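You operate a simulated robot arm through the tools that you are given. There is no shell and no other tool. Be economical: measure what you need, move in short steps, check, and stop when the job is done.

Carry out the task below with a simulated robot arm. There is one attempt and no reset: what you move stays moved.

JOB
Wash the tray's sample through the small sieve till the water runs clear.
Fine: tip the tray into the sieve on the ledge and put it back; wash on the sink grid; tap shut, sieve on the drainer.

Only the result counts: the job must be done as asked and must still hold three seconds after the hand-in. Knocking over, shifting, dropping, spilling or breaking anything else fails it.

ROBOT AND FRAMES
A 6-joint arm with a two-finger parallel gripper, fixed in place. Base frame: the origin is at the foot of the arm, x ahead of it, y to its left, z up; the work surface is at about z = 0.9. Readings come in m, degrees, newtons and seconds.
With the tool pointing down near the work surface it reaches from about 0.36 to 0.76 m from the base axis. Its first joint turns from -66.0 to 66.0 degrees. Payload 2.45 kg.
The TCP is the grasp point between the finger pads, 0.024 m short of the fingertips. In the tool frame z runs along the fingers and y along their closing line. Largest opening 0.068 m; finger width 0.017, thickness 0.01; the body of the gripper, 0.04 by 0.07 m, starts 0.041 m behind the TCP.
Orientation is told as [roll, pitch, yaw] about the base's x, y, z axes, in that order, counted from this pose: with the fingers straight down and closing along the base's y, the tool's x points along the base's -x, its y along +y and its z along -z.

CONTROLS
- The arm moves only by the tool jog_arm. Its argument "motion" is a list of rows, each an object (a shift or turn left out is 0, a gripper value left out holds the last) with "delta_pos": the shift along the tool's x, y, z in m, a list of three; "turn": the turn, a rotation vector about the tool's x, y, z in degrees, a list of three; "grip": the closure in counts, from 0 (fully open) to 255 (shut). In form: [{"delta_pos": [tx, ty, tz], "turn": [wx, wy, wz], "grip": grip}, ...]. A call has 1 to 20 rows; each row shifts and turns the commanded pose from where the row before left it, along the tool's axes as they then stand. Rows are played at 5 a second. More than 0.05 m and 8.6 degrees between two rows, or a gripper value outside its range, and nothing of the call is played. Where a pose cannot be reached the arm comes as near as it can. A force on the tool above 40 N (or 10 N above the force at the start of the call, whichever is more), or a blocked arm, ends the call early, and 0.2 s more pass. The fingers move at their own pace (about 0.108 m/s each) and stop on an object; they squeeze with about 33 N. The grip force told is the motor's: it shows also when the fingers shut on nothing. Time passes only in rows, and 0.2 s behind the last, so rows that do not move let the fingers close. The reply holds the time, the measured pose of the TCP, the force on the tool along the base axes, the opening and the grip force, in the units named above and with some noise.
- Cameras (640 x 400 px; columns grow to the right, rows downward): "scene" is fixed at [0.1767, 0.4439, 1.4444]; the picture's right is [-0.49, -0.87, 0.00], its down [-0.65, 0.36, -0.67] and it looks along [0.58, -0.33, -0.75] (base axes); focal length 214 px, centre (320, 200). "wrist" rides on the gripper at [0.084, 0.011, -0.075] in the tool frame; the picture's right is [-0.13, 0.99, 0.00], its down [-0.60, -0.08, -0.79] and it looks along [-0.79, -0.10, 0.61] (tool axes); focal length 251 px, centre (320, 200). There is no depth. A picture from a camera that has moved, and an enlarged one, comes with that camera's place and axes in the base frame and with its lens.
- get_image(camera): a new picture of that camera. It takes no simulated time.
- enlarge(camera, box): a new picture of the part [left, top, right, bottom] of that camera's present view, enlarged. It takes no simulated time.
- job_done(): hands the job in; it is judged then, once.

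Work in short steps. Places have to be worked out from the pictures, the camera data and where the tool is seen: move nearer, look again, correct. Check each grasp and each placing, and mend what went wrong. You have 120 turns and 64 pictures in all, those below and enlarged ones among them. Open the gripper and draw the arm clear of the work before you hand the job in, unless the task says otherwise; then end with one line.

The tools are called after ">>>" as a command line: name --argument value ..., lists and objects as JSON in quotes. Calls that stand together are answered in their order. jog_arm: Moves the arm, as the interface text tells. Its arguments: {"type":"object","properties":{"motion":{"type":"array","items":{"type":"object","properties":{"delta_pos":{"type":"array","items":{"type":"number"}},"turn":{"type":"array","items":{"type":"number"}},"grip":{"type":"number"}}}}},"required":["motion"]} The other tools are called the same way: get_image (camera) takes a picture; enlarge (camera, box) takes an enlarged picture of a part of a camera's view; job_done () hands the job in.

At the start:

```text
clock: 0.0
position: [0.5026, 0.0088, 1.2893]
tcp_rot: [0.0, 0.0, 0.0]
ft_force: [-0.5, 0.0, -0.3]
finger_gap: 0.0681
grip_force: 0.0
```

scene: 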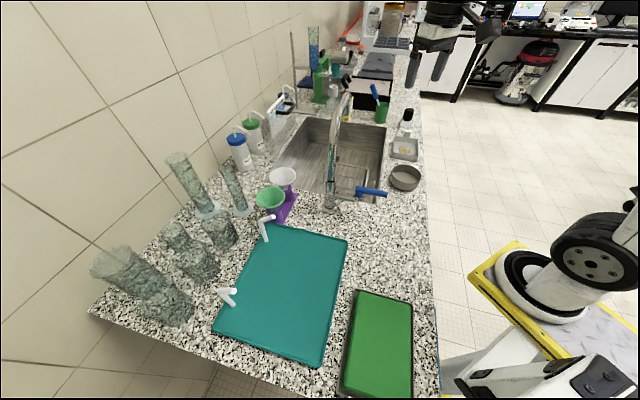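
wrist: 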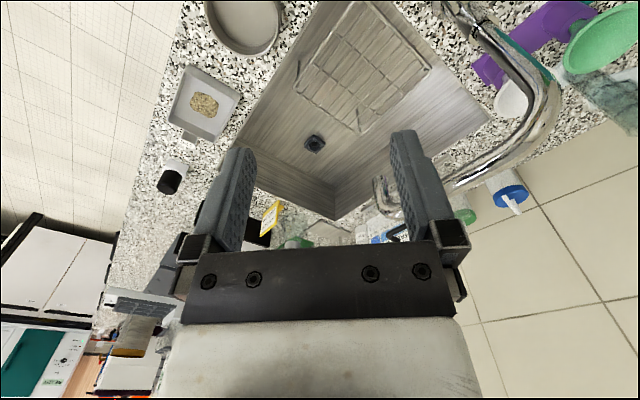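

I'll start by enlarging the sink region to identify the tray, sieve, tap and drainer.

>>> enlarge --camera "scene" --box '[240, 80, 440, 220]'

>>> enlarge --camera "wrist" --box '[130, 0, 530, 250]'

>>> enlarge --camera "scene" --box '[180, 200, 460, 400]'

```text
2.86 times, centred on (340, 150) of scene
camera zoom: at [0.1767, 0.4439, 1.4444], right [-0.49, -0.87, 0.0], down [-0.65, 0.36, -0.67], along [0.58, -0.33, -0.75], focal length 613 px, centre (263, 343)
```

zoom: 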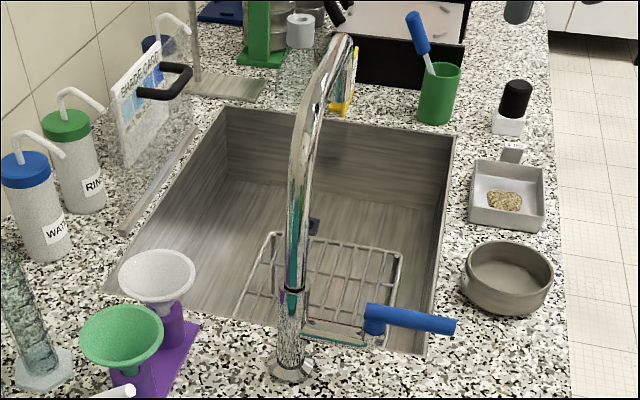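

```text
1.60 times, centred on (330, 125) of wrist
camera zoom: at [0.4179, 0.0192, 1.3632], right [0.13, 0.99, 0.0], down [0.6, -0.08, 0.79], along [0.79, -0.1, -0.61], focal length 402 px, centre (304, 320)
```

zoom: 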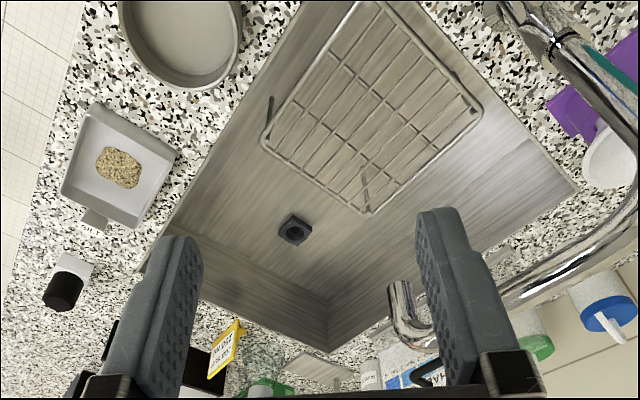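

```text
2.00 times, centred on (320, 300) of scene
camera zoom: at [0.1767, 0.4439, 1.4444], right [-0.49, -0.87, 0.0], down [-0.65, 0.36, -0.67], along [0.58, -0.33, -0.75], focal length 429 px, centre (320, 0)
```

zoom: 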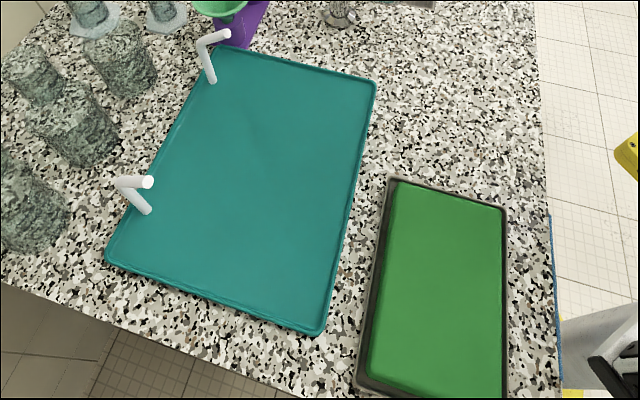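

Counter runs at 45° to the base. Sieve bowl about (0.53,-0.107), tray about (0.662,-0.238), its tab toward about (0.715,-0.29), grid about (0.68,0.077) under the spout. I yaw -45° and move over the ledge for a nearer wrist view.

>>> jog_arm --motion '[{"turn": [0, 0, 7.5]}, {"turn": [0, 0, 7.5]}, {"turn": [0, 0, 7.5]}, {"turn": [0, 0, 7.5]}, {"turn": [0, 0, 7.5]}, {"turn": [0, 0, 7.5]}, {"delta_pos": [0, -0.04, 0.04]}, {"delta_pos": [0, -0.03, 0.04]}, {"delta_pos": [0, 0, 0.04]}, {"delta_pos": [0, 0, 0.04]}]'

>>> get_image --camera "wrist"

>>> get_image --camera "scene"

```text
refused: row 7 steps farther than a row can; nothing moved
```

```text
58 pictures are left
camera wrist: at [0.4179, 0.0192, 1.3632], right [0.13, 0.99, 0.0], down [0.6, -0.08, 0.79], along [0.79, -0.1, -0.61], focal length 251 px, centre (320, 200)
```

wrist: 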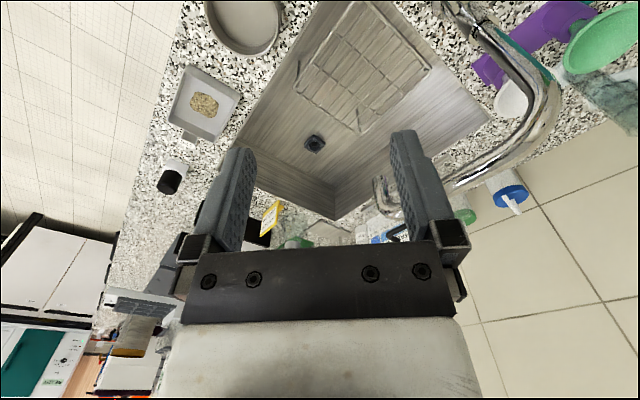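

```text
57 pictures are left
```

scene: 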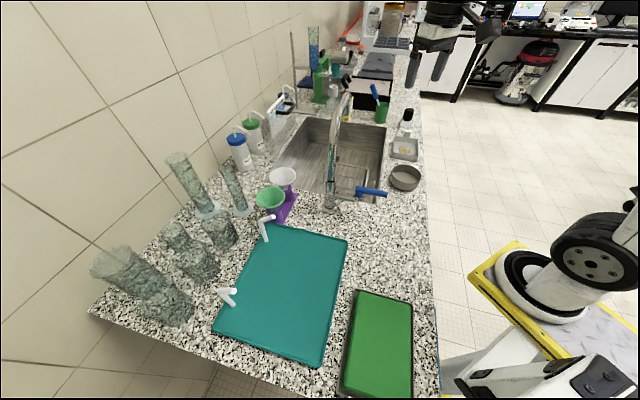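

A row exceeded 0.05 m in norm, so nothing moved. I repeat with smaller steps.

>>> jog_arm --motion '[{"turn": [0, 0, 7.5]}, {"turn": [0, 0, 7.5]}, {"turn": [0, 0, 7.5]}, {"turn": [0, 0, 7.5]}, {"turn": [0, 0, 7.5]}, {"turn": [0, 0, 7.5]}, {"delta_pos": [-0.02, -0.03, 0.03]}, {"delta_pos": [-0.02, -0.03, 0.03]}, {"delta_pos": [0, 0, 0.04]}, {"delta_pos": [0, 0, 0.04]}, {"delta_pos": [0, 0, 0.04]}, {"delta_pos": [0, 0, 0.02]}]'

>>> get_image --camera "wrist"

```text
clock: 2.6
position: [0.4888, -0.0634, 1.0893]
tcp_rot: [0.0, 0.0, -45.0]
ft_force: [0.0, 0.0, -0.3]
finger_gap: 0.0682
grip_force: 0.1
```

```text
56 pictures are left
camera wrist: at [0.4362, 0.0034, 1.1635], right [0.79, 0.61, 0.0], down [0.37, -0.48, 0.79], along [0.48, -0.63, -0.61], focal length 251 px, centre (320, 200)
```

wrist: 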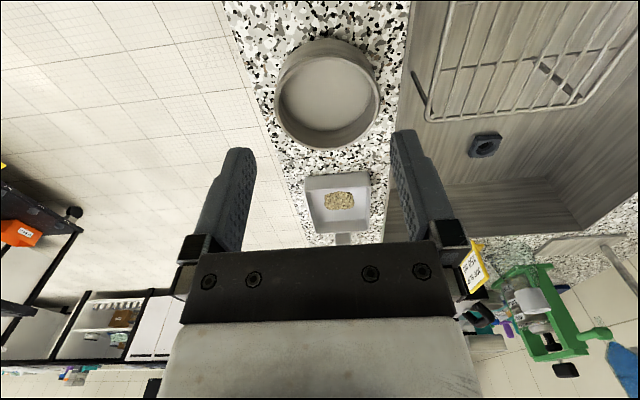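

Good view of sieve and tray. I enlarge for tray and handle details in both cameras.

>>> enlarge --camera "wrist" --box '[260, 20, 420, 250]'

>>> enlarge --camera "scene" --box '[370, 100, 450, 200]'

```text
1.74 times, centred on (340, 135) of wrist
camera zoom: at [0.4362, 0.0034, 1.1635], right [0.79, 0.61, 0.0], down [0.37, -0.48, 0.79], along [0.48, -0.63, -0.61], focal length 437 px, centre (285, 313)
```

zoom: 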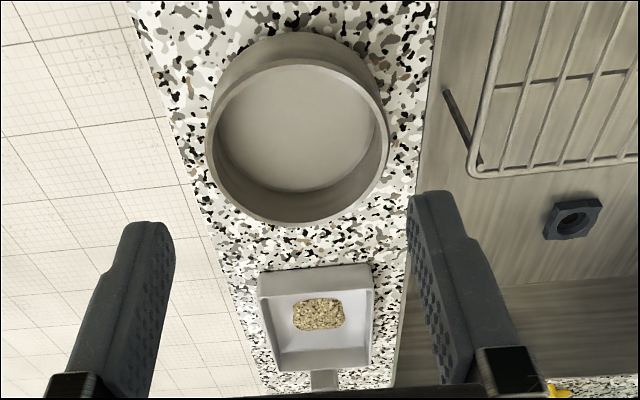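

```text
4.00 times, centred on (410, 150) of scene
camera zoom: at [0.1767, 0.4439, 1.4444], right [-0.49, -0.87, 0.0], down [-0.65, 0.36, -0.67], along [0.58, -0.33, -0.75], focal length 858 px, centre (-40, 400)
```

zoom: 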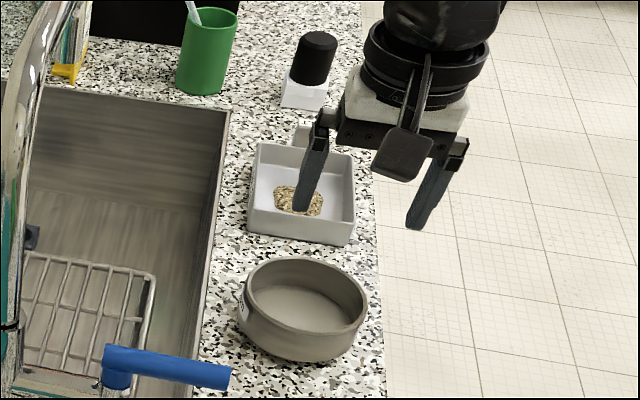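

Tray: p(depth) .252–.352, q(along counter) .588–.71, rim about .929; sieve centre (.528,-.107), radius about .052, rim about .94. I'll grip the tray's front side wall behind the sample (q≈.68, p≈.25); moving above it first.

>>> jog_arm --motion '[{"delta_pos": [-0.048, -0.01, 0], "grip": 90}, {"delta_pos": [-0.048, -0.01, 0]}, {"delta_pos": [-0.048, -0.01, 0]}, {"delta_pos": [-0.048, -0.01, 0]}, {"delta_pos": [-0.048, -0.01, 0]}, {"delta_pos": [-0.048, -0.003, 0]}, {"delta_pos": [0, 0, 0.04]}, {"delta_pos": [0, 0, 0.04]}, {}]'

>>> get_image --camera "wrist"

>>> enlarge --camera "scene" --box '[370, 100, 450, 200]'

```text
clock: 4.6
position: [0.656, -0.3039, 1.0089]
tcp_rot: [0.0, 0.0, -45.0]
ft_force: [0.6, -0.2, 0.0]
finger_gap: 0.0439
grip_force: 0.0
```

```text
53 pictures are left
camera wrist: at [0.6026, -0.2379, 1.0829], right [0.79, 0.61, 0.0], down [0.37, -0.48, 0.79], along [0.48, -0.63, -0.61], focal length 251 px, centre (320, 200)
```

wrist: 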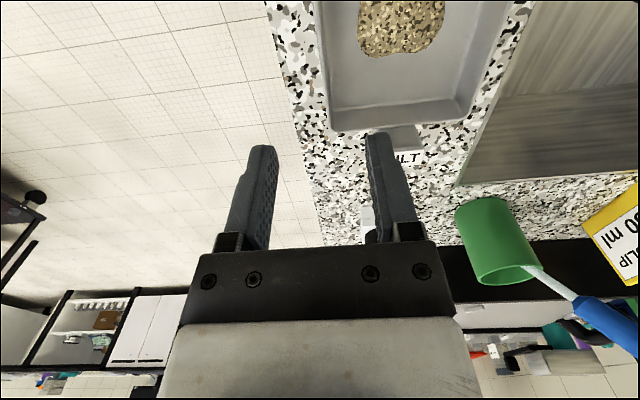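

```text
4.00 times, centred on (410, 150) of scene
camera zoom: at [0.1767, 0.4439, 1.4444], right [-0.49, -0.87, 0.0], down [-0.65, 0.36, -0.67], along [0.58, -0.33, -0.75], focal length 858 px, centre (-40, 400)
```

zoom: 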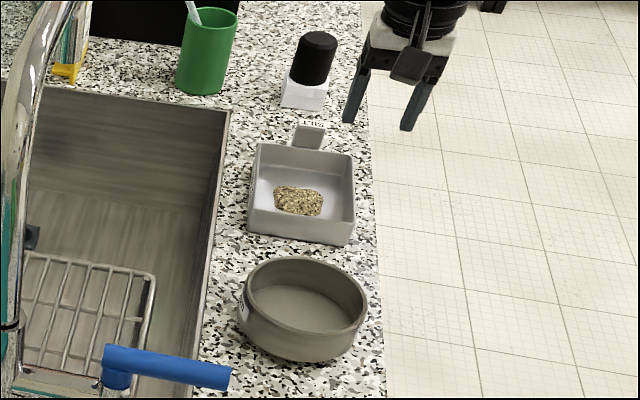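

Tray's rear corner is at p≈.253, q≈.71; the sample reaches q≈.675. I shift slightly to p=.254, q=.69, narrow the fingers and descend to z≈.936.

>>> jog_arm --motion '[{"delta_pos": [-0.011, 0.005, 0.02], "grip": 128}, {"delta_pos": [0, 0, 0.02]}, {"delta_pos": [0, 0, 0.02]}, {"delta_pos": [0, 0, 0.013]}, {}]'

>>> get_image --camera "wrist"

>>> enlarge --camera "scene" --box '[370, 100, 450, 200]'

```text
clock: 5.8
position: [0.6642, -0.3066, 0.9365]
tcp_rot: [0.0, -0.1, -45.1]
ft_force: [-0.8, -0.3, -0.5]
finger_gap: 0.0338
grip_force: 0.0
```

```text
51 pictures are left
camera wrist: at [0.6124, -0.2407, 1.0105], right [0.79, 0.61, 0.0], down [0.37, -0.48, 0.79], along [0.48, -0.63, -0.61], focal length 251 px, centre (320, 200)
```

wrist: 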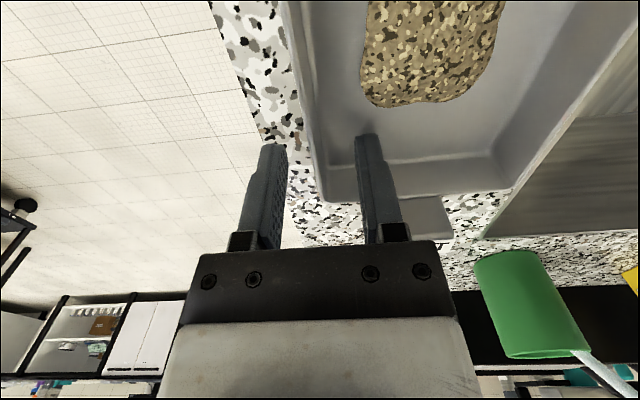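

```text
4.00 times, centred on (410, 150) of scene
camera zoom: at [0.1767, 0.4439, 1.4444], right [-0.49, -0.87, 0.0], down [-0.65, 0.36, -0.67], along [0.58, -0.33, -0.75], focal length 858 px, centre (-40, 400)
```

zoom: 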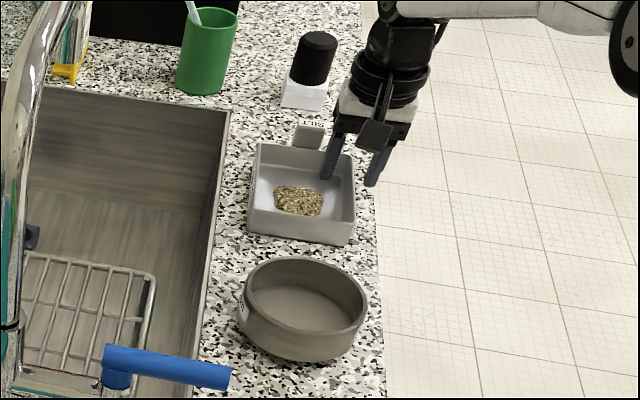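

The fingers straddle the front wall, clear of the sample. I close.

>>> jog_arm --motion '[{"grip": 255}, {}, {}]'

>>> get_image --camera "wrist"

```text
clock: 6.6
position: [0.6644, -0.3091, 0.937]
tcp_rot: [0.1, 0.0, -45.0]
ft_force: [-0.6, -0.3, -1.5]
finger_gap: 0.0022
grip_force: 26.5
```

```text
49 pictures are left
camera wrist: at [0.6125, -0.2407, 1.0108], right [0.79, 0.61, 0.0], down [0.37, -0.48, 0.79], along [0.48, -0.63, -0.61], focal length 251 px, centre (320, 200)
```

wrist: 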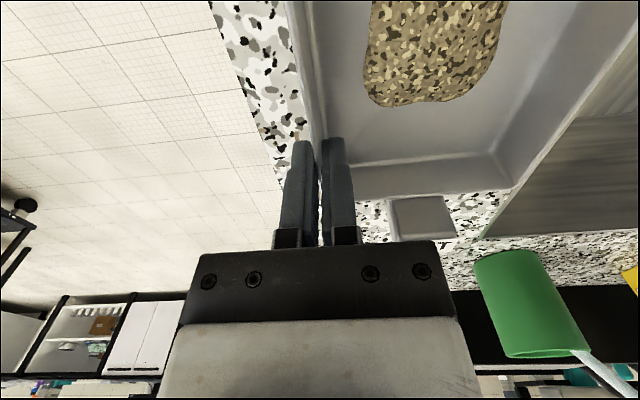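

Wall gripped (gap 2 mm, 26 N). Lift a little and check.

>>> jog_arm --motion '[{"delta_pos": [0, 0, -0.01]}, {"delta_pos": [0, 0, -0.02]}, {"delta_pos": [0, 0, -0.03]}, {"delta_pos": [0, 0, -0.04]}, {}]'

>>> enlarge --camera "scene" --box '[370, 100, 450, 200]'

```text
clock: 7.8
position: [0.6653, -0.3075, 1.0376]
tcp_rot: [0.1, -0.1, -45.0]
ft_force: [0.5, -0.2, 0.1]
finger_gap: 0.0
grip_force: 23.4
```

```text
4.00 times, centred on (410, 150) of scene
camera zoom: at [0.1767, 0.4439, 1.4444], right [-0.49, -0.87, 0.0], down [-0.65, 0.36, -0.67], along [0.58, -0.33, -0.75], focal length 858 px, centre (-40, 400)
```

zoom: 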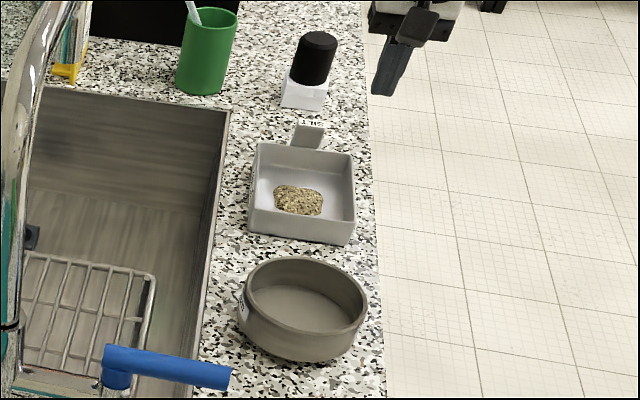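

The grip slipped off the thin wall; the tray is unmoved. The tab handle is the proper grip; let me look at it closely.

>>> enlarge --camera "scene" --box '[388, 122, 424, 166]'

>>> jog_arm --motion '[{"delta_pos": [0.04, 0, 0], "grip": 60}, {"delta_pos": [0.04, 0.015, 0]}, {"delta_pos": [0.04, 0.015, 0]}, {"delta_pos": [0.04, 0.015, 0]}, {}]'

>>> enlarge --camera "wrist" --box '[250, 80, 450, 260]'

```text
9.09 times, centred on (406, 144) of scene
camera zoom: at [0.1767, 0.4439, 1.4444], right [-0.49, -0.87, 0.0], down [-0.65, 0.36, -0.67], along [0.58, -0.33, -0.75], focal length 1950 px, centre (-462, 709)
```

zoom: 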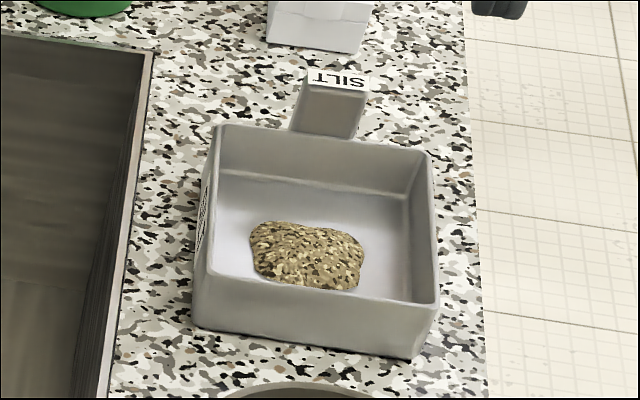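

```text
clock: 9.0
position: [0.5834, -0.1609, 1.0361]
tcp_rot: [0.0, 0.0, -45.0]
ft_force: [-0.6, -0.9, 0.2]
finger_gap: 0.052
grip_force: 0.1
```

```text
2.22 times, centred on (350, 170) of wrist
camera zoom: at [0.5307, -0.0955, 1.1097], right [0.79, 0.61, 0.0], down [0.37, -0.48, 0.79], along [0.48, -0.63, -0.61], focal length 559 px, centre (253, 267)
```

zoom: 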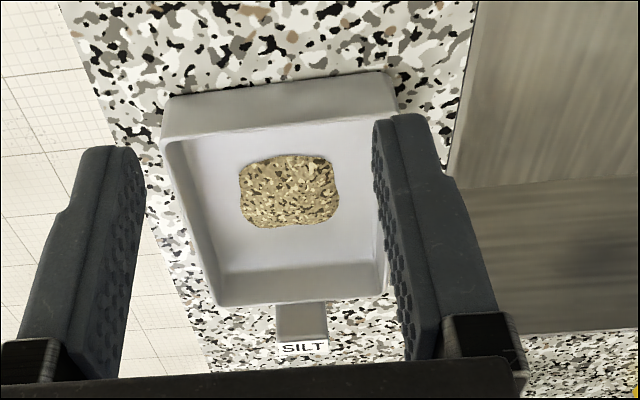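

The tab: top z≈.92, p≈.295, q≈.727–.765, width ~.033. It's at about 0.80 m, so I tilt the tool outward 30° in the q-plane and move above the tab.

>>> jog_arm --motion '[{"turn": [0, -7.5, 0], "grip": 0}, {"turn": [0, -7.5, 0]}, {"turn": [0, -7.5, 0]}, {"turn": [0, -7.5, 0]}, {"delta_pos": [-0.0343, -0.001, 0.0281]}, {"delta_pos": [-0.0343, -0.001, 0.0281]}, {"delta_pos": [-0.0343, -0.001, 0.0281]}, {"delta_pos": [-0.0343, -0.001, 0.0281]}, {"delta_pos": [-0.0343, 0, 0.0281]}, {}]'

>>> get_image --camera "wrist"

>>> enlarge --camera "scene" --box '[380, 100, 430, 160]'

```text
clock: 11.2
position: [0.7403, -0.3199, 0.9991]
tcp_rot: [0.0, -29.8, -45.0]
ft_force: [-0.3, 0.1, 0.6]
finger_gap: 0.0679
grip_force: 0.1
```

```text
45 pictures are left
camera wrist: at [0.6684, -0.2347, 1.0211], right [0.78, 0.62, 0.06], down [0.04, -0.15, 0.99], along [0.62, -0.77, -0.14], focal length 251 px, centre (320, 200)
```

wrist: 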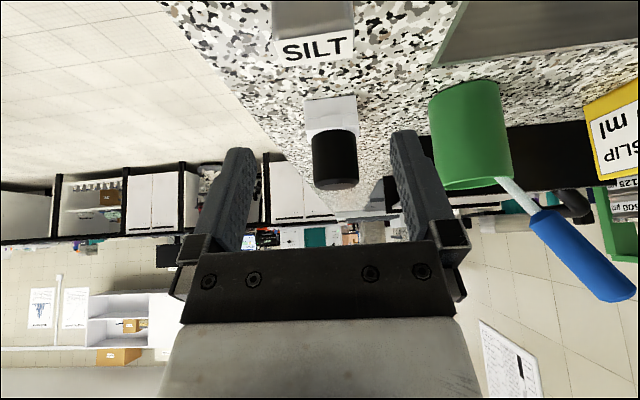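

```text
6.67 times, centred on (405, 130) of scene
camera zoom: at [0.1767, 0.4438, 1.4444], right [-0.49, -0.87, 0.0], down [-0.65, 0.36, -0.67], along [0.58, -0.33, -0.75], focal length 1430 px, centre (-247, 667)
```

zoom: 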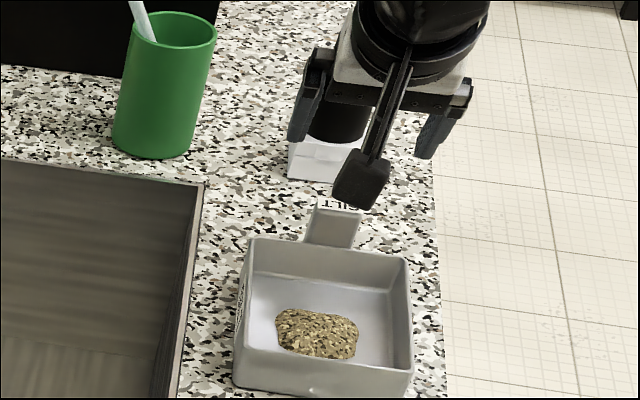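

Over the tab, aligned (p .297 vs .295). Descend to z≈.93 with fingers either side.

>>> jog_arm --motion '[{"delta_pos": [0.0135, -0.001, 0.0193]}, {"delta_pos": [0.0135, -0.001, 0.0193]}, {"delta_pos": [0.0133, 0, 0.019]}, {}]'

>>> get_image --camera "wrist"

>>> enlarge --camera "scene" --box '[380, 100, 430, 160]'

```text
clock: 12.2
position: [0.7326, -0.3164, 0.9301]
tcp_rot: [0.0, -30.1, -44.9]
ft_force: [0.2, 0.2, -0.3]
finger_gap: 0.0681
grip_force: 0.0
```

```text
43 pictures are left
camera wrist: at [0.6615, -0.2309, 0.9515], right [0.78, 0.62, 0.06], down [0.03, -0.14, 0.99], along [0.62, -0.77, -0.13], focal length 251 px, centre (320, 200)
```

wrist: 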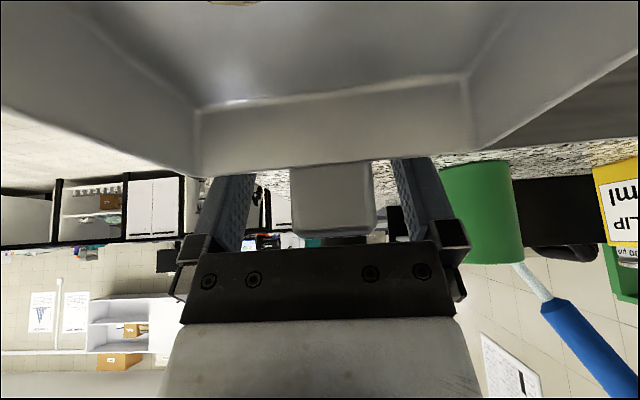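

```text
6.67 times, centred on (405, 130) of scene
camera zoom: at [0.1767, 0.4439, 1.4444], right [-0.49, -0.87, 0.0], down [-0.65, 0.36, -0.67], along [0.58, -0.33, -0.75], focal length 1430 px, centre (-247, 667)
```

zoom: 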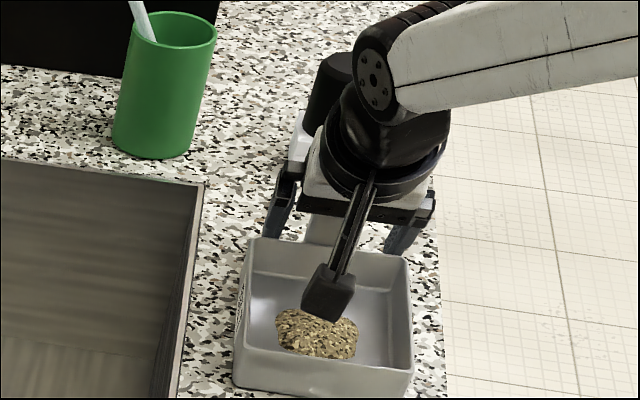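

New geometry insight: the camera at z .95 sees the tab's end at its own height, so the tab stands up from the rear rim (z≈.927–.952, q≈.715–.734, 30 mm wide, labelled top). I shift back 15 mm and up 7 mm to centre on it, then close.

>>> jog_arm --motion '[{"delta_pos": [0.0095, 0.002, -0.0136]}, {}, {"grip": 255}, {}, {}]'

>>> get_image --camera "wrist"

```text
clock: 13.4
position: [0.7241, -0.3041, 0.9364]
tcp_rot: [0.0, -30.0, -45.0]
ft_force: [-0.8, 0.1, 1.0]
finger_gap: 0.0294
grip_force: 33.0
```

```text
41 pictures are left
camera wrist: at [0.6526, -0.2183, 0.9586], right [0.78, 0.62, 0.06], down [0.03, -0.14, 0.99], along [0.62, -0.77, -0.13], focal length 251 px, centre (320, 200)
```

wrist: 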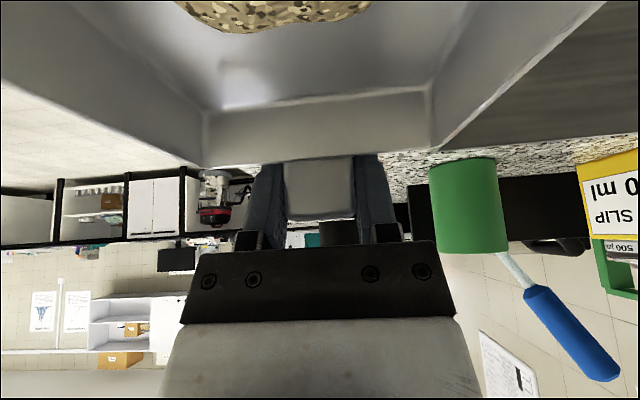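

Solid grip on the 29 mm tab. Lift and check with the wrist camera.

>>> jog_arm --motion '[{"delta_pos": [-0.005, 0, -0.00866]}, {"delta_pos": [-0.01, 0, -0.01732]}, {"delta_pos": [-0.015, 0, -0.026]}, {}]'

>>> enlarge --camera "scene" --box '[370, 80, 450, 200]'

```text
clock: 14.4
position: [0.725, -0.3023, 0.9984]
tcp_rot: [0.0, -30.0, -45.0]
ft_force: [0.6, -0.7, -0.1]
finger_gap: 0.0296
grip_force: 32.9
```

```text
3.33 times, centred on (410, 140) of scene
camera zoom: at [0.1767, 0.4439, 1.4444], right [-0.49, -0.87, 0.0], down [-0.65, 0.36, -0.67], along [0.58, -0.33, -0.75], focal length 715 px, centre (20, 400)
```

zoom: 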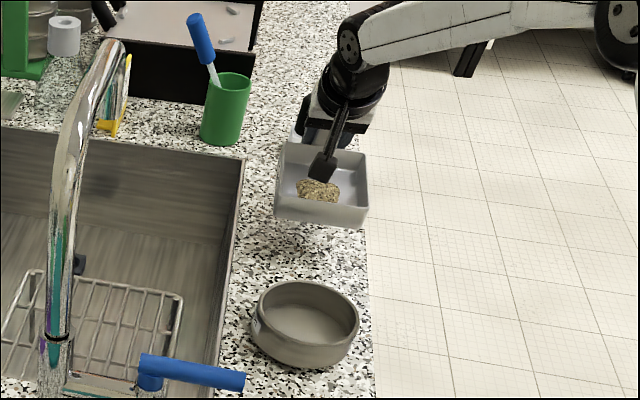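

Tray held level with the sample. Raise and bring it back toward the sieve, gently.

>>> jog_arm --motion '[{"delta_pos": [-0.005, 0, -0.01]}, {"delta_pos": [0.008, 0, -0.018]}, {"delta_pos": [0.016, 0, -0.022]}, {"delta_pos": [0.02, 0, -0.025]}, {"delta_pos": [0.02, 0, -0.025]}, {"delta_pos": [0.02, 0, -0.025]}, {"delta_pos": [0.02, 0, -0.025]}, {"delta_pos": [0.016, 0, -0.018]}, {"delta_pos": [0.008, 0, -0.008]}, {"delta_pos": [0.004, 0, -0.004]}, {}]'

>>> enlarge --camera "scene" --box '[340, 60, 460, 220]'

```text
clock: 16.8
position: [0.5817, -0.1641, 1.0905]
tcp_rot: [0.0, -30.0, -45.0]
ft_force: [-0.4, 0.2, -0.5]
finger_gap: 0.0298
grip_force: 33.2
```

```text
2.50 times, centred on (400, 140) of scene
camera zoom: at [0.1767, 0.4439, 1.4444], right [-0.49, -0.87, 0.0], down [-0.65, 0.36, -0.67], along [0.58, -0.33, -0.75], focal length 536 px, centre (120, 350)
```

zoom: 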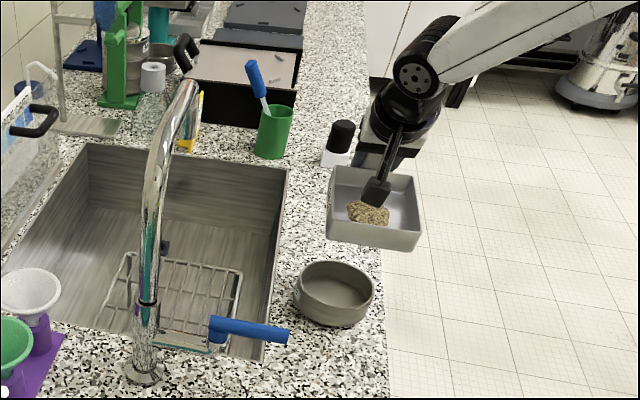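

Level above. To keep the pouring edge over the sieve (q≈.465) during the tilt, I first shift outward 54 mm and down 30 mm, then tilt 30°.

>>> jog_arm --motion '[{"delta_pos": [-0.0106, 0, 0.0177]}, {"delta_pos": [-0.0106, 0, 0.0177]}, {"delta_pos": [-0.0106, 0, 0.0177]}, {"turn": [0, -5, 0]}, {"turn": [0, -5, 0]}, {"turn": [0, -5, 0]}, {"turn": [0, -5, 0]}, {"turn": [0, -5, 0]}, {"turn": [0, -5, 0]}, {}]'

>>> enlarge --camera "scene" --box '[340, 60, 460, 220]'

```text
clock: 19.0
position: [0.6185, -0.2018, 1.0582]
tcp_rot: [0.0, -59.9, -45.0]
ft_force: [0.9, -0.9, -0.5]
finger_gap: 0.0297
grip_force: 32.5
```

```text
2.50 times, centred on (400, 140) of scene
camera zoom: at [0.1767, 0.4439, 1.4444], right [-0.49, -0.87, 0.0], down [-0.65, 0.36, -0.67], along [0.58, -0.33, -0.75], focal length 536 px, centre (120, 350)
```

zoom: 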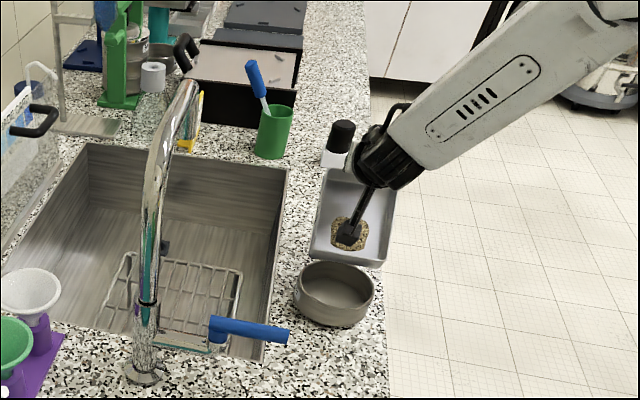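

The pouring edge is over the sieve (q≈.455, p≈.293). Continue tilting to 60°, keeping the edge there.

>>> jog_arm --motion '[{"delta_pos": [-0.004, 0, -0.018], "turn": [0, -7.5, 0]}, {"delta_pos": [-0.004, 0, -0.0163], "turn": [0, -7.5, 0]}, {"delta_pos": [-0.0062, 0, -0.0156], "turn": [0, -7.5, 0]}, {"delta_pos": [-0.0042, 0, -0.0142], "turn": [0, -7.5, 0]}, {}, {}, {}]'

>>> enlarge --camera "scene" --box '[340, 60, 460, 220]'

```text
clock: 20.6
position: [0.581, -0.165, 1.0989]
tcp_rot: [167.0, -90.0, 148.0]
ft_force: [-1.2, -0.2, -1.2]
finger_gap: 0.0296
grip_force: 33.5
```

```text
2.50 times, centred on (400, 140) of scene
camera zoom: at [0.1767, 0.4439, 1.4444], right [-0.49, -0.87, 0.0], down [-0.65, 0.36, -0.67], along [0.58, -0.33, -0.75], focal length 536 px, centre (120, 350)
```

zoom: 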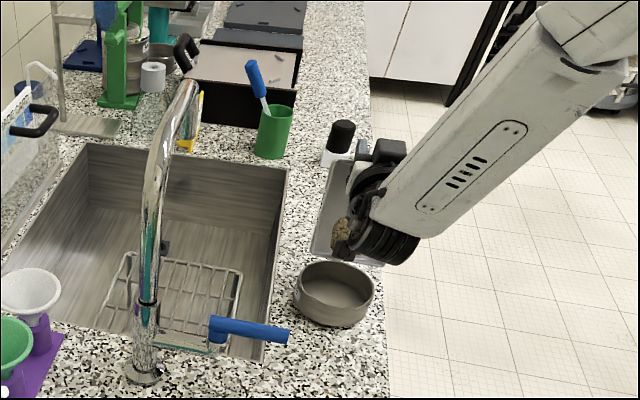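

The sample still sticks at 60°. Tilt further to 75° and wait.

>>> jog_arm --motion '[{"delta_pos": [-0.002, 0, -0.0175], "turn": [0, -7.5, 0]}, {"delta_pos": [-0.003, 0, -0.0173], "turn": [0, -7.5, 0]}, {}, {}, {}]'

>>> enlarge --camera "scene" --box '[340, 60, 460, 220]'

```text
clock: 21.8
position: [0.5572, -0.1398, 1.101]
tcp_rot: [180.0, -75.0, 135.0]
ft_force: [-0.4, 1.0, -0.9]
finger_gap: 0.0296
grip_force: 32.7
```

```text
2.50 times, centred on (400, 140) of scene
camera zoom: at [0.1767, 0.4439, 1.4444], right [-0.49, -0.87, 0.0], down [-0.65, 0.36, -0.67], along [0.58, -0.33, -0.75], focal length 536 px, centre (120, 350)
```

zoom: 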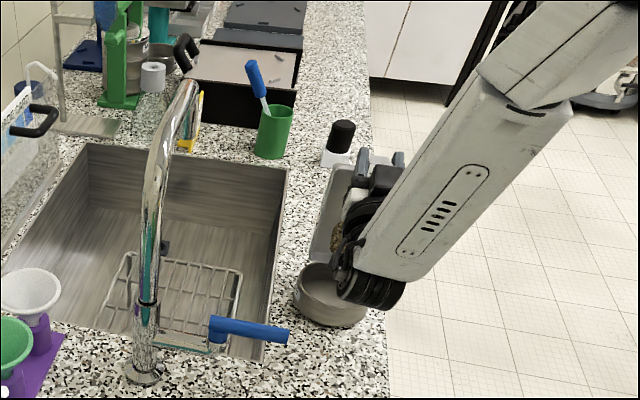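

Still stuck; tilt to 90° keeping the edge over the sieve and rising 20 mm for wrist clearance.

>>> jog_arm --motion '[{"delta_pos": [-0.0155, 0, -0.019], "turn": [0, -7.5, 0]}, {"delta_pos": [-0.0178, 0, -0.017], "turn": [0, -7.5, 0]}, {}, {}, {}, {}]'

>>> enlarge --camera "scene" --box '[340, 60, 460, 220]'

>>> get_image --camera "wrist"

```text
clock: 23.2
position: [0.534, -0.1038, 1.1337]
tcp_rot: [-179.5, -60.0, 134.4]
ft_force: [-0.3, -0.7, -1.1]
finger_gap: 0.0298
grip_force: 32.7
out of reach, approached as far as the arm can: row 1, 2
```

```text
2.50 times, centred on (400, 140) of scene
camera zoom: at [0.1767, 0.4439, 1.4444], right [-0.49, -0.87, 0.0], down [-0.65, 0.36, -0.67], along [0.58, -0.33, -0.75], focal length 536 px, centre (120, 350)
```

zoom: 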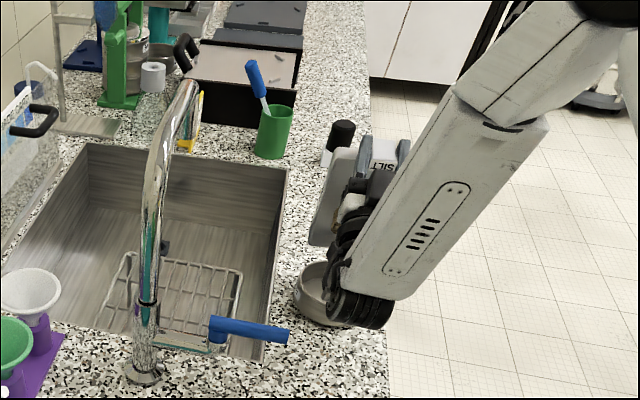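

```text
34 pictures are left
camera wrist: at [0.5243, -0.0812, 1.0206], right [0.66, 0.75, 0.11], down [-0.75, 0.65, 0.13], along [0.03, -0.16, 0.99], focal length 251 px, centre (320, 200)
```

wrist: 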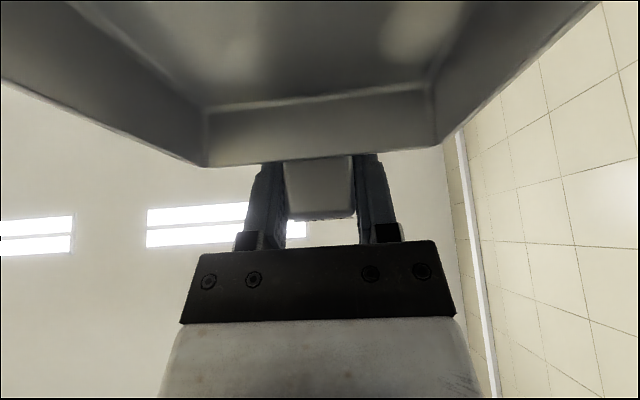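

The sample has left the tray. Reverse the tilt and move outward the same way.

>>> jog_arm --motion '[{"delta_pos": [-0.005, 0, 0.018], "turn": [0, 7.5, 0]}, {"delta_pos": [0, 0, 0.02], "turn": [0, 7.5, 0]}, {"delta_pos": [0, 0, 0.02], "turn": [0, 7.5, 0]}, {"delta_pos": [0, 0, 0.02], "turn": [0, 7.5, 0]}, {"delta_pos": [0, 0, 0.02], "turn": [0, 7.5, 0]}, {"delta_pos": [0, 0, 0.02], "turn": [0, 7.5, 0]}, {"delta_pos": [0, 0, 0.02], "turn": [0, 7.5, 0]}, {"delta_pos": [0, 0, 0.02], "turn": [0, 7.5, 0]}, {}]'

>>> enlarge --camera "scene" --box '[340, 60, 460, 220]'

```text
clock: 25.2
position: [0.6409, -0.2092, 1.144]
tcp_rot: [0.1, -59.9, -45.2]
ft_force: [0.1, -0.4, -1.9]
finger_gap: 0.0299
grip_force: 32.8
```

```text
2.50 times, centred on (400, 140) of scene
camera zoom: at [0.1767, 0.4438, 1.4444], right [-0.49, -0.87, 0.0], down [-0.65, 0.36, -0.67], along [0.58, -0.33, -0.75], focal length 536 px, centre (120, 350)
```

zoom: 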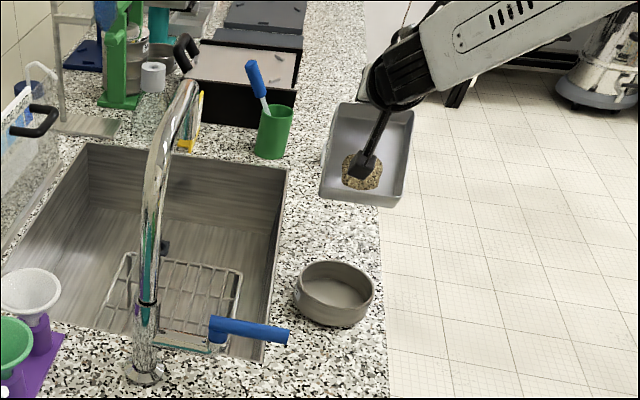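

The sample still appears in the tray. Check with the wrist view what it looks like now.

>>> get_image --camera "wrist"

>>> enlarge --camera "scene" --box '[385, 90, 435, 190]'

```text
32 pictures are left
camera wrist: at [0.5711, -0.1259, 1.1076], right [0.75, 0.66, 0.11], down [-0.33, 0.22, 0.92], along [0.58, -0.72, 0.38], focal length 251 px, centre (320, 200)
```

wrist: 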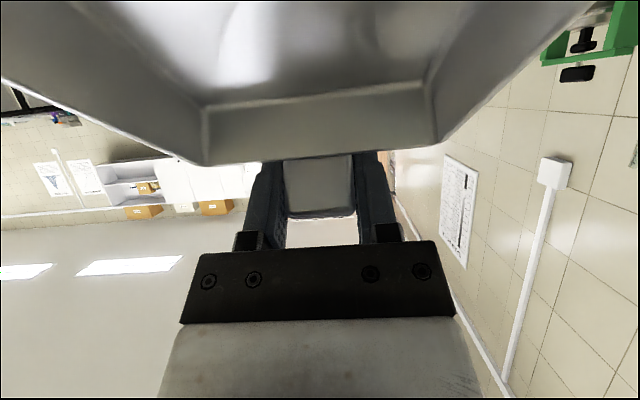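

```text
4.00 times, centred on (410, 140) of scene
camera zoom: at [0.1767, 0.4438, 1.4444], right [-0.49, -0.87, 0.0], down [-0.65, 0.36, -0.67], along [0.58, -0.33, -0.75], focal length 858 px, centre (-40, 440)
```

zoom: 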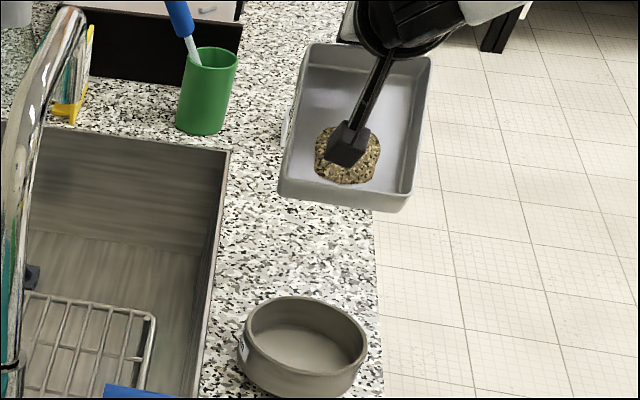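

The lump only slid against the front wall: at 90° that wall is a shelf, so I need well beyond 90°. This grasp can't go further, so I'll set the tray back and regrip the tab with the tool horizontal along +p, where rolling about the tool axis can turn the tray right over. First return above its spot.

>>> jog_arm --motion '[{"turn": [0, 7.5, 0]}, {"turn": [0, 7.5, 0]}, {"turn": [0, 7.5, 0]}, {"turn": [0, 7.5, 0]}, {"delta_pos": [-0.013, -0.002, 0.04]}, {"delta_pos": [-0.013, -0.002, 0.04]}, {"delta_pos": [-0.013, -0.002, 0.04]}, {"delta_pos": [-0.013, -0.0025, 0.0404]}, {}, {}]'

```text
clock: 27.4
position: [0.7221, -0.3043, 1.0301]
tcp_rot: [0.0, -30.0, -45.0]
ft_force: [-0.1, -0.5, -0.1]
finger_gap: 0.0294
grip_force: 33.1
```

Right above the original spot; lower to the original grasp height.

>>> jog_arm --motion '[{"delta_pos": [0.0152, 0.001, 0.027]}, {"delta_pos": [0.0152, 0, 0.027]}, {"delta_pos": [0.0075, 0, 0.0135]}, {"delta_pos": [0.0065, 0, 0.011]}, {}, {"delta_pos": [0.0005, 0, 0.001]}, {}]'

>>> enlarge --camera "scene" --box '[385, 90, 435, 190]'

```text
clock: 29.0
position: [0.7236, -0.3029, 0.9403]
tcp_rot: [0.0, -29.9, -45.0]
ft_force: [0.6, 0.0, -1.5]
finger_gap: 0.0294
grip_force: 32.9
```

```text
4.00 times, centred on (410, 140) of scene
camera zoom: at [0.1767, 0.4439, 1.4444], right [-0.49, -0.87, 0.0], down [-0.65, 0.36, -0.67], along [0.58, -0.33, -0.75], focal length 858 px, centre (-40, 440)
```

zoom: 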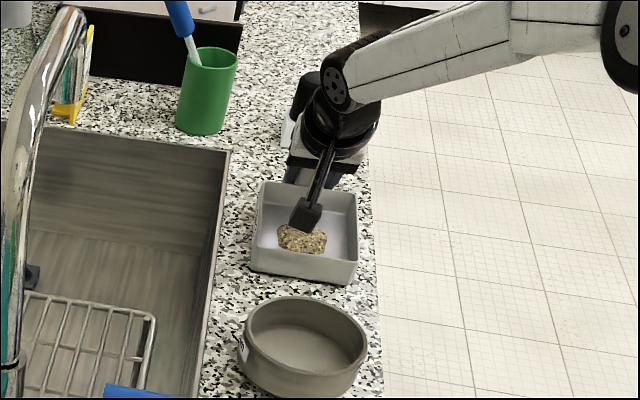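

About 3 mm to go; lower, release, and back out along the finger direction.

>>> jog_arm --motion '[{"delta_pos": [0.0015, 0, 0.0027]}, {}, {"grip": 0}, {}, {"delta_pos": [0, 0, -0.03]}, {"delta_pos": [0, 0, -0.04]}, {"delta_pos": [0, 0, -0.04]}]'

>>> get_image --camera "wrist"

>>> enlarge --camera "scene" --box '[388, 122, 424, 166]'

```text
clock: 30.6
position: [0.6843, -0.2635, 1.0344]
tcp_rot: [0.1, -30.0, -44.9]
ft_force: [0.2, 1.0, 0.2]
finger_gap: 0.068
grip_force: 0.0
```

```text
29 pictures are left
camera wrist: at [0.6128, -0.178, 1.0557], right [0.78, 0.62, 0.06], down [0.03, -0.15, 0.99], along [0.62, -0.77, -0.13], focal length 251 px, centre (320, 200)
```

wrist: 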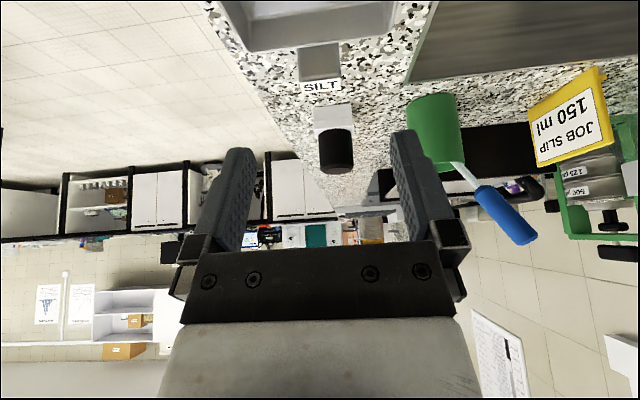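

```text
9.09 times, centred on (406, 144) of scene
camera zoom: at [0.1767, 0.4439, 1.4444], right [-0.49, -0.87, 0.0], down [-0.65, 0.36, -0.67], along [0.58, -0.33, -0.75], focal length 1950 px, centre (-462, 709)
```

zoom: 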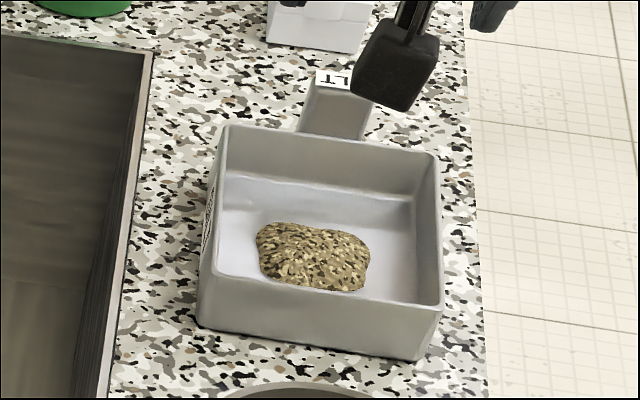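

Tray is back within ~1–2 mm and the sample intact. Now reorient: back off forward, untilt, yaw a further -90°, then tilt the tool to point along +p.

>>> jog_arm --motion '[{"delta_pos": [-0.012, -0.037, -0.02]}, {"delta_pos": [-0.012, -0.037, -0.02]}, {"delta_pos": [-0.012, -0.037, -0.02]}, {"turn": [0, 7.5, 0]}, {"turn": [0, 7.5, 0]}, {"turn": [0, 7.5, 0]}, {"turn": [0, 7.5, 0]}, {"turn": [0, 0, 8.5]}, {"turn": [0, 0, 8.5]}, {"turn": [0, 0, 8.5]}, {"turn": [0, 0, 8.5]}, {"turn": [0, 0, 8.5]}, {"turn": [0, 0, 8.5]}, {"turn": [0, 0, 8.5]}, {"turn": [0, 0, 8.5]}, {"turn": [0, 0, 8.5]}, {"turn": [0, 0, 8.5]}, {"turn": [0, 0, 5]}]'

>>> jog_arm --motion '[{"turn": [0, 7.5, 0], "grip": 110}, {"turn": [0, 7.5, 0]}, {"turn": [0, 7.5, 0]}, {"turn": [0, 7.5, 0]}, {"turn": [0, 7.5, 0]}, {"turn": [0, 7.5, 0]}, {"turn": [0, 7.5, 0]}, {"turn": [0, 7.5, 0]}, {"turn": [0, 7.5, 0]}, {"turn": [0, 2.5, 0]}, {}]'

>>> get_image --camera "wrist"

```text
clock: 34.4
position: [0.6077, -0.3443, 1.1011]
tcp_rot: [0.0, 0.0, -135.1]
ft_force: [-0.2, 0.1, -0.9]
finger_gap: 0.0679
grip_force: 0.0
```

```text
clock: 36.8
position: [0.6074, -0.345, 1.1019]
tcp_rot: [0.1, 70.1, -134.9]
ft_force: [0.0, -0.5, -0.7]
finger_gap: 0.0384
grip_force: 0.2
```

```text
27 pictures are left
camera wrist: at [0.5844, -0.3825, 1.2054], right [0.67, -0.73, -0.12], down [-0.73, -0.62, -0.3], along [0.14, 0.29, -0.95], focal length 251 px, centre (320, 200)
```

wrist: 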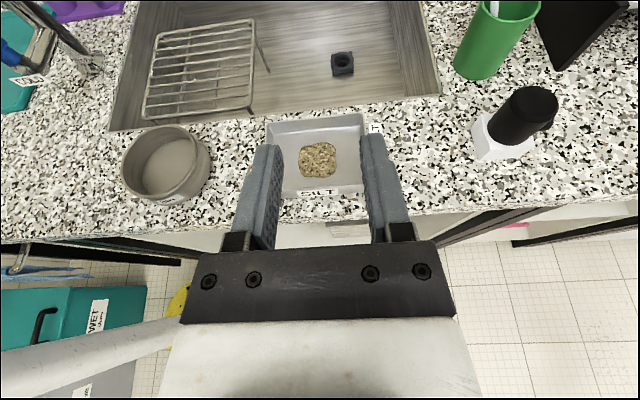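

Reachable. Tool now points +p, 20° below horizontal. Move to a pre-grasp in front of the tab.

>>> jog_arm --motion '[{"delta_pos": [-0.028, 0.0135, 0.023]}, {"delta_pos": [-0.028, 0.0135, 0.023]}, {"delta_pos": [-0.028, 0.0135, 0.023]}, {"delta_pos": [-0.028, 0.0135, 0.023]}, {}]'

>>> enlarge --camera "wrist" --box '[200, 30, 440, 230]'

```text
clock: 38.0
position: [0.6766, -0.3473, 0.9669]
tcp_rot: [0.0, 70.0, -135.1]
ft_force: [0.3, 0.3, -0.7]
finger_gap: 0.0387
grip_force: 0.1
```

```text
2.00 times, centred on (320, 130) of wrist
camera zoom: at [0.6547, -0.3857, 1.069], right [0.67, -0.73, -0.12], down [-0.73, -0.62, -0.3], along [0.14, 0.29, -0.95], focal length 503 px, centre (320, 340)
```

zoom: 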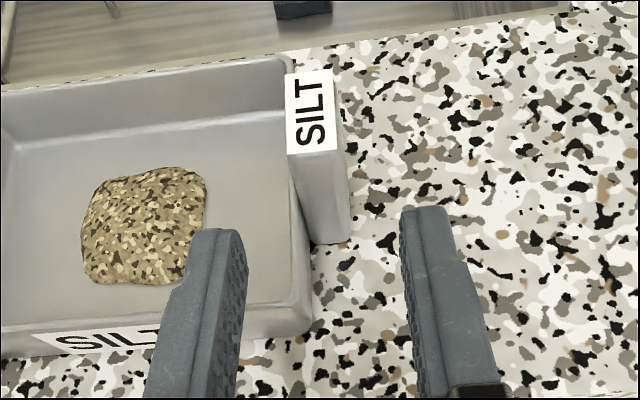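

The tab is a vertical block (q .7165–.730, p .283–.313, top .952) outside the wall. Advance so the fingers straddle it above the rim, then close.

>>> jog_arm --motion '[{"delta_pos": [0.0015, -0.001, 0.022]}, {"delta_pos": [0.0008, 0, 0.022]}, {"delta_pos": [0, 0, 0.018]}, {}]'

>>> get_image --camera "wrist"

```text
clock: 39.0
position: [0.7164, -0.302, 0.9472]
tcp_rot: [0.0, 70.0, -135.0]
ft_force: [0.3, -0.1, -0.3]
finger_gap: 0.0387
grip_force: 0.0
out of reach, approached as far as the arm can: row 3
```

```text
25 pictures are left
camera wrist: at [0.6932, -0.3395, 1.0499], right [0.67, -0.73, -0.12], down [-0.73, -0.62, -0.3], along [0.14, 0.29, -0.95], focal length 251 px, centre (320, 200)
```

wrist: 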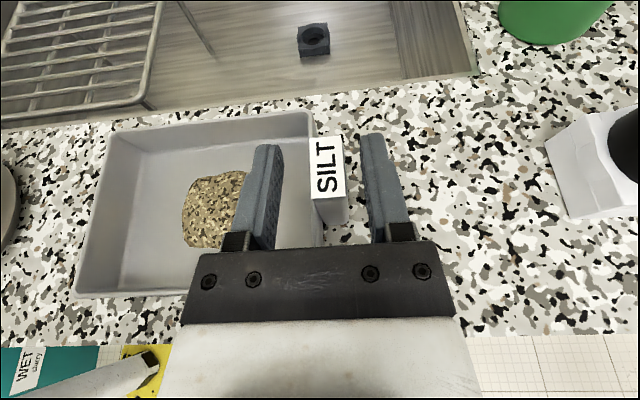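

Fingers straddle the tab. Close.

>>> jog_arm --motion '[{"grip": 255}, {}, {}]'

>>> get_image --camera "wrist"

```text
clock: 39.8
position: [0.7156, -0.3014, 0.9471]
tcp_rot: [0.0, 70.0, -135.0]
ft_force: [-0.1, 1.2, 0.4]
finger_gap: 0.0154
grip_force: 33.5
```

```text
24 pictures are left
camera wrist: at [0.6931, -0.3397, 1.05], right [0.67, -0.73, -0.12], down [-0.73, -0.62, -0.3], along [0.14, 0.29, -0.95], focal length 251 px, centre (320, 200)
```

wrist: 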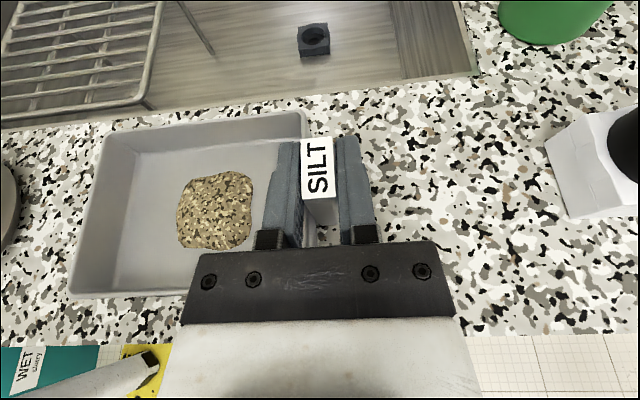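

Firm grip (15 mm). Lift straight up, then move toward the sieve side.

>>> jog_arm --motion '[{"delta_pos": [0.0094, 0, -0.0034]}, {"delta_pos": [0.019, 0, -0.007]}, {"delta_pos": [0.0287, 0, -0.0104]}, {"delta_pos": [0.0287, 0, -0.0104]}, {"delta_pos": [0.0287, 0, -0.0104]}, {"delta_pos": [0.0287, 0, -0.0104]}, {"delta_pos": [0.0287, 0, -0.0104]}, {"delta_pos": [0, -0.02, 0]}, {"delta_pos": [0, -0.035, 0]}, {"delta_pos": [0, -0.035, 0]}, {"delta_pos": [0, -0.035, 0]}, {"delta_pos": [0, -0.035, 0]}, {"delta_pos": [0, -0.025, 0]}, {"delta_pos": [0, -0.015, 0]}, {}]'

>>> get_image --camera "wrist"

```text
clock: 43.0
position: [0.7316, -0.3085, 1.132]
tcp_rot: [0.1, 70.0, -135.0]
ft_force: [0.6, 0.5, -0.5]
finger_gap: 0.0155
grip_force: 33.5
out of reach, approached as far as the arm can: row 2, 3, 5, 8, 9, 10, 11, 12, 13, 14
```

```text
23 pictures are left
camera wrist: at [0.7096, -0.3459, 1.2356], right [0.67, -0.73, -0.12], down [-0.73, -0.62, -0.3], along [0.14, 0.29, -0.95], focal length 251 px, centre (320, 200)
```

wrist: 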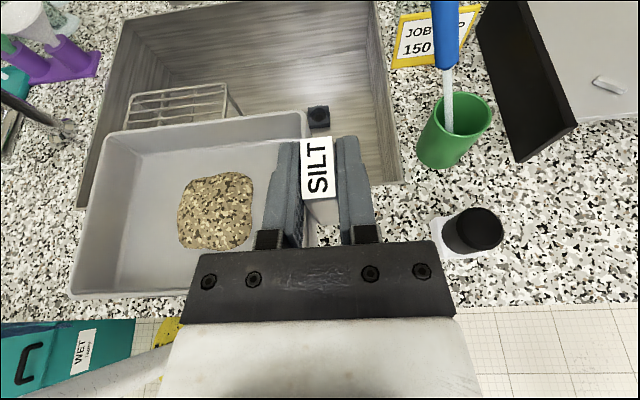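

The arm is at some joint limit here (likely wrist roll). Pour direction is a negative roll about the tool axis, so test by rolling -15° and moving a little -q.

>>> jog_arm --motion '[{"turn": [0, 0, -7.5]}, {"turn": [0, 0, -7.5]}, {"delta_pos": [0.005, -0.02, 0]}, {}]'

```text
clock: 44.0
position: [0.734, -0.3084, 1.1319]
tcp_rot: [35.5, 65.2, -96.8]
ft_force: [0.4, 0.1, -0.8]
finger_gap: 0.0154
grip_force: 32.9
out of reach, approached as far as the arm can: row 3
```

Roll is fine, -q still blocked. Probe: draw back along the tool axis toward the robot and then try -q.

>>> jog_arm --motion '[{"delta_pos": [0, 0, -0.02]}, {"delta_pos": [0, 0, -0.02]}, {"delta_pos": [0.004, -0.015, 0]}, {"delta_pos": [0.004, -0.015, 0]}, {}]'

>>> get_image --camera "scene"

```text
clock: 45.2
position: [0.7056, -0.3352, 1.1458]
tcp_rot: [35.4, 65.2, -96.8]
ft_force: [0.0, 0.0, -1.1]
finger_gap: 0.0154
grip_force: 32.9
out of reach, approached as far as the arm can: row 3, 4
```

```text
22 pictures are left
```

scene: 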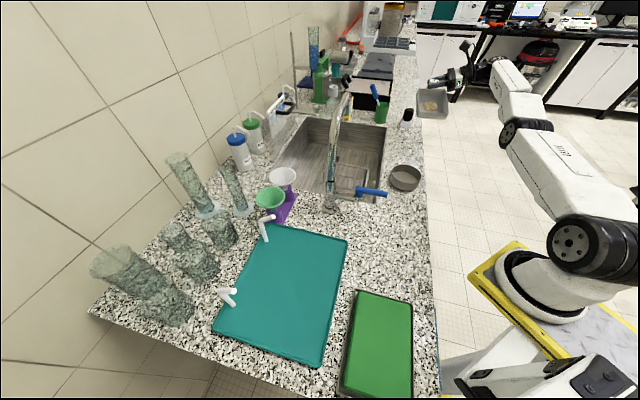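

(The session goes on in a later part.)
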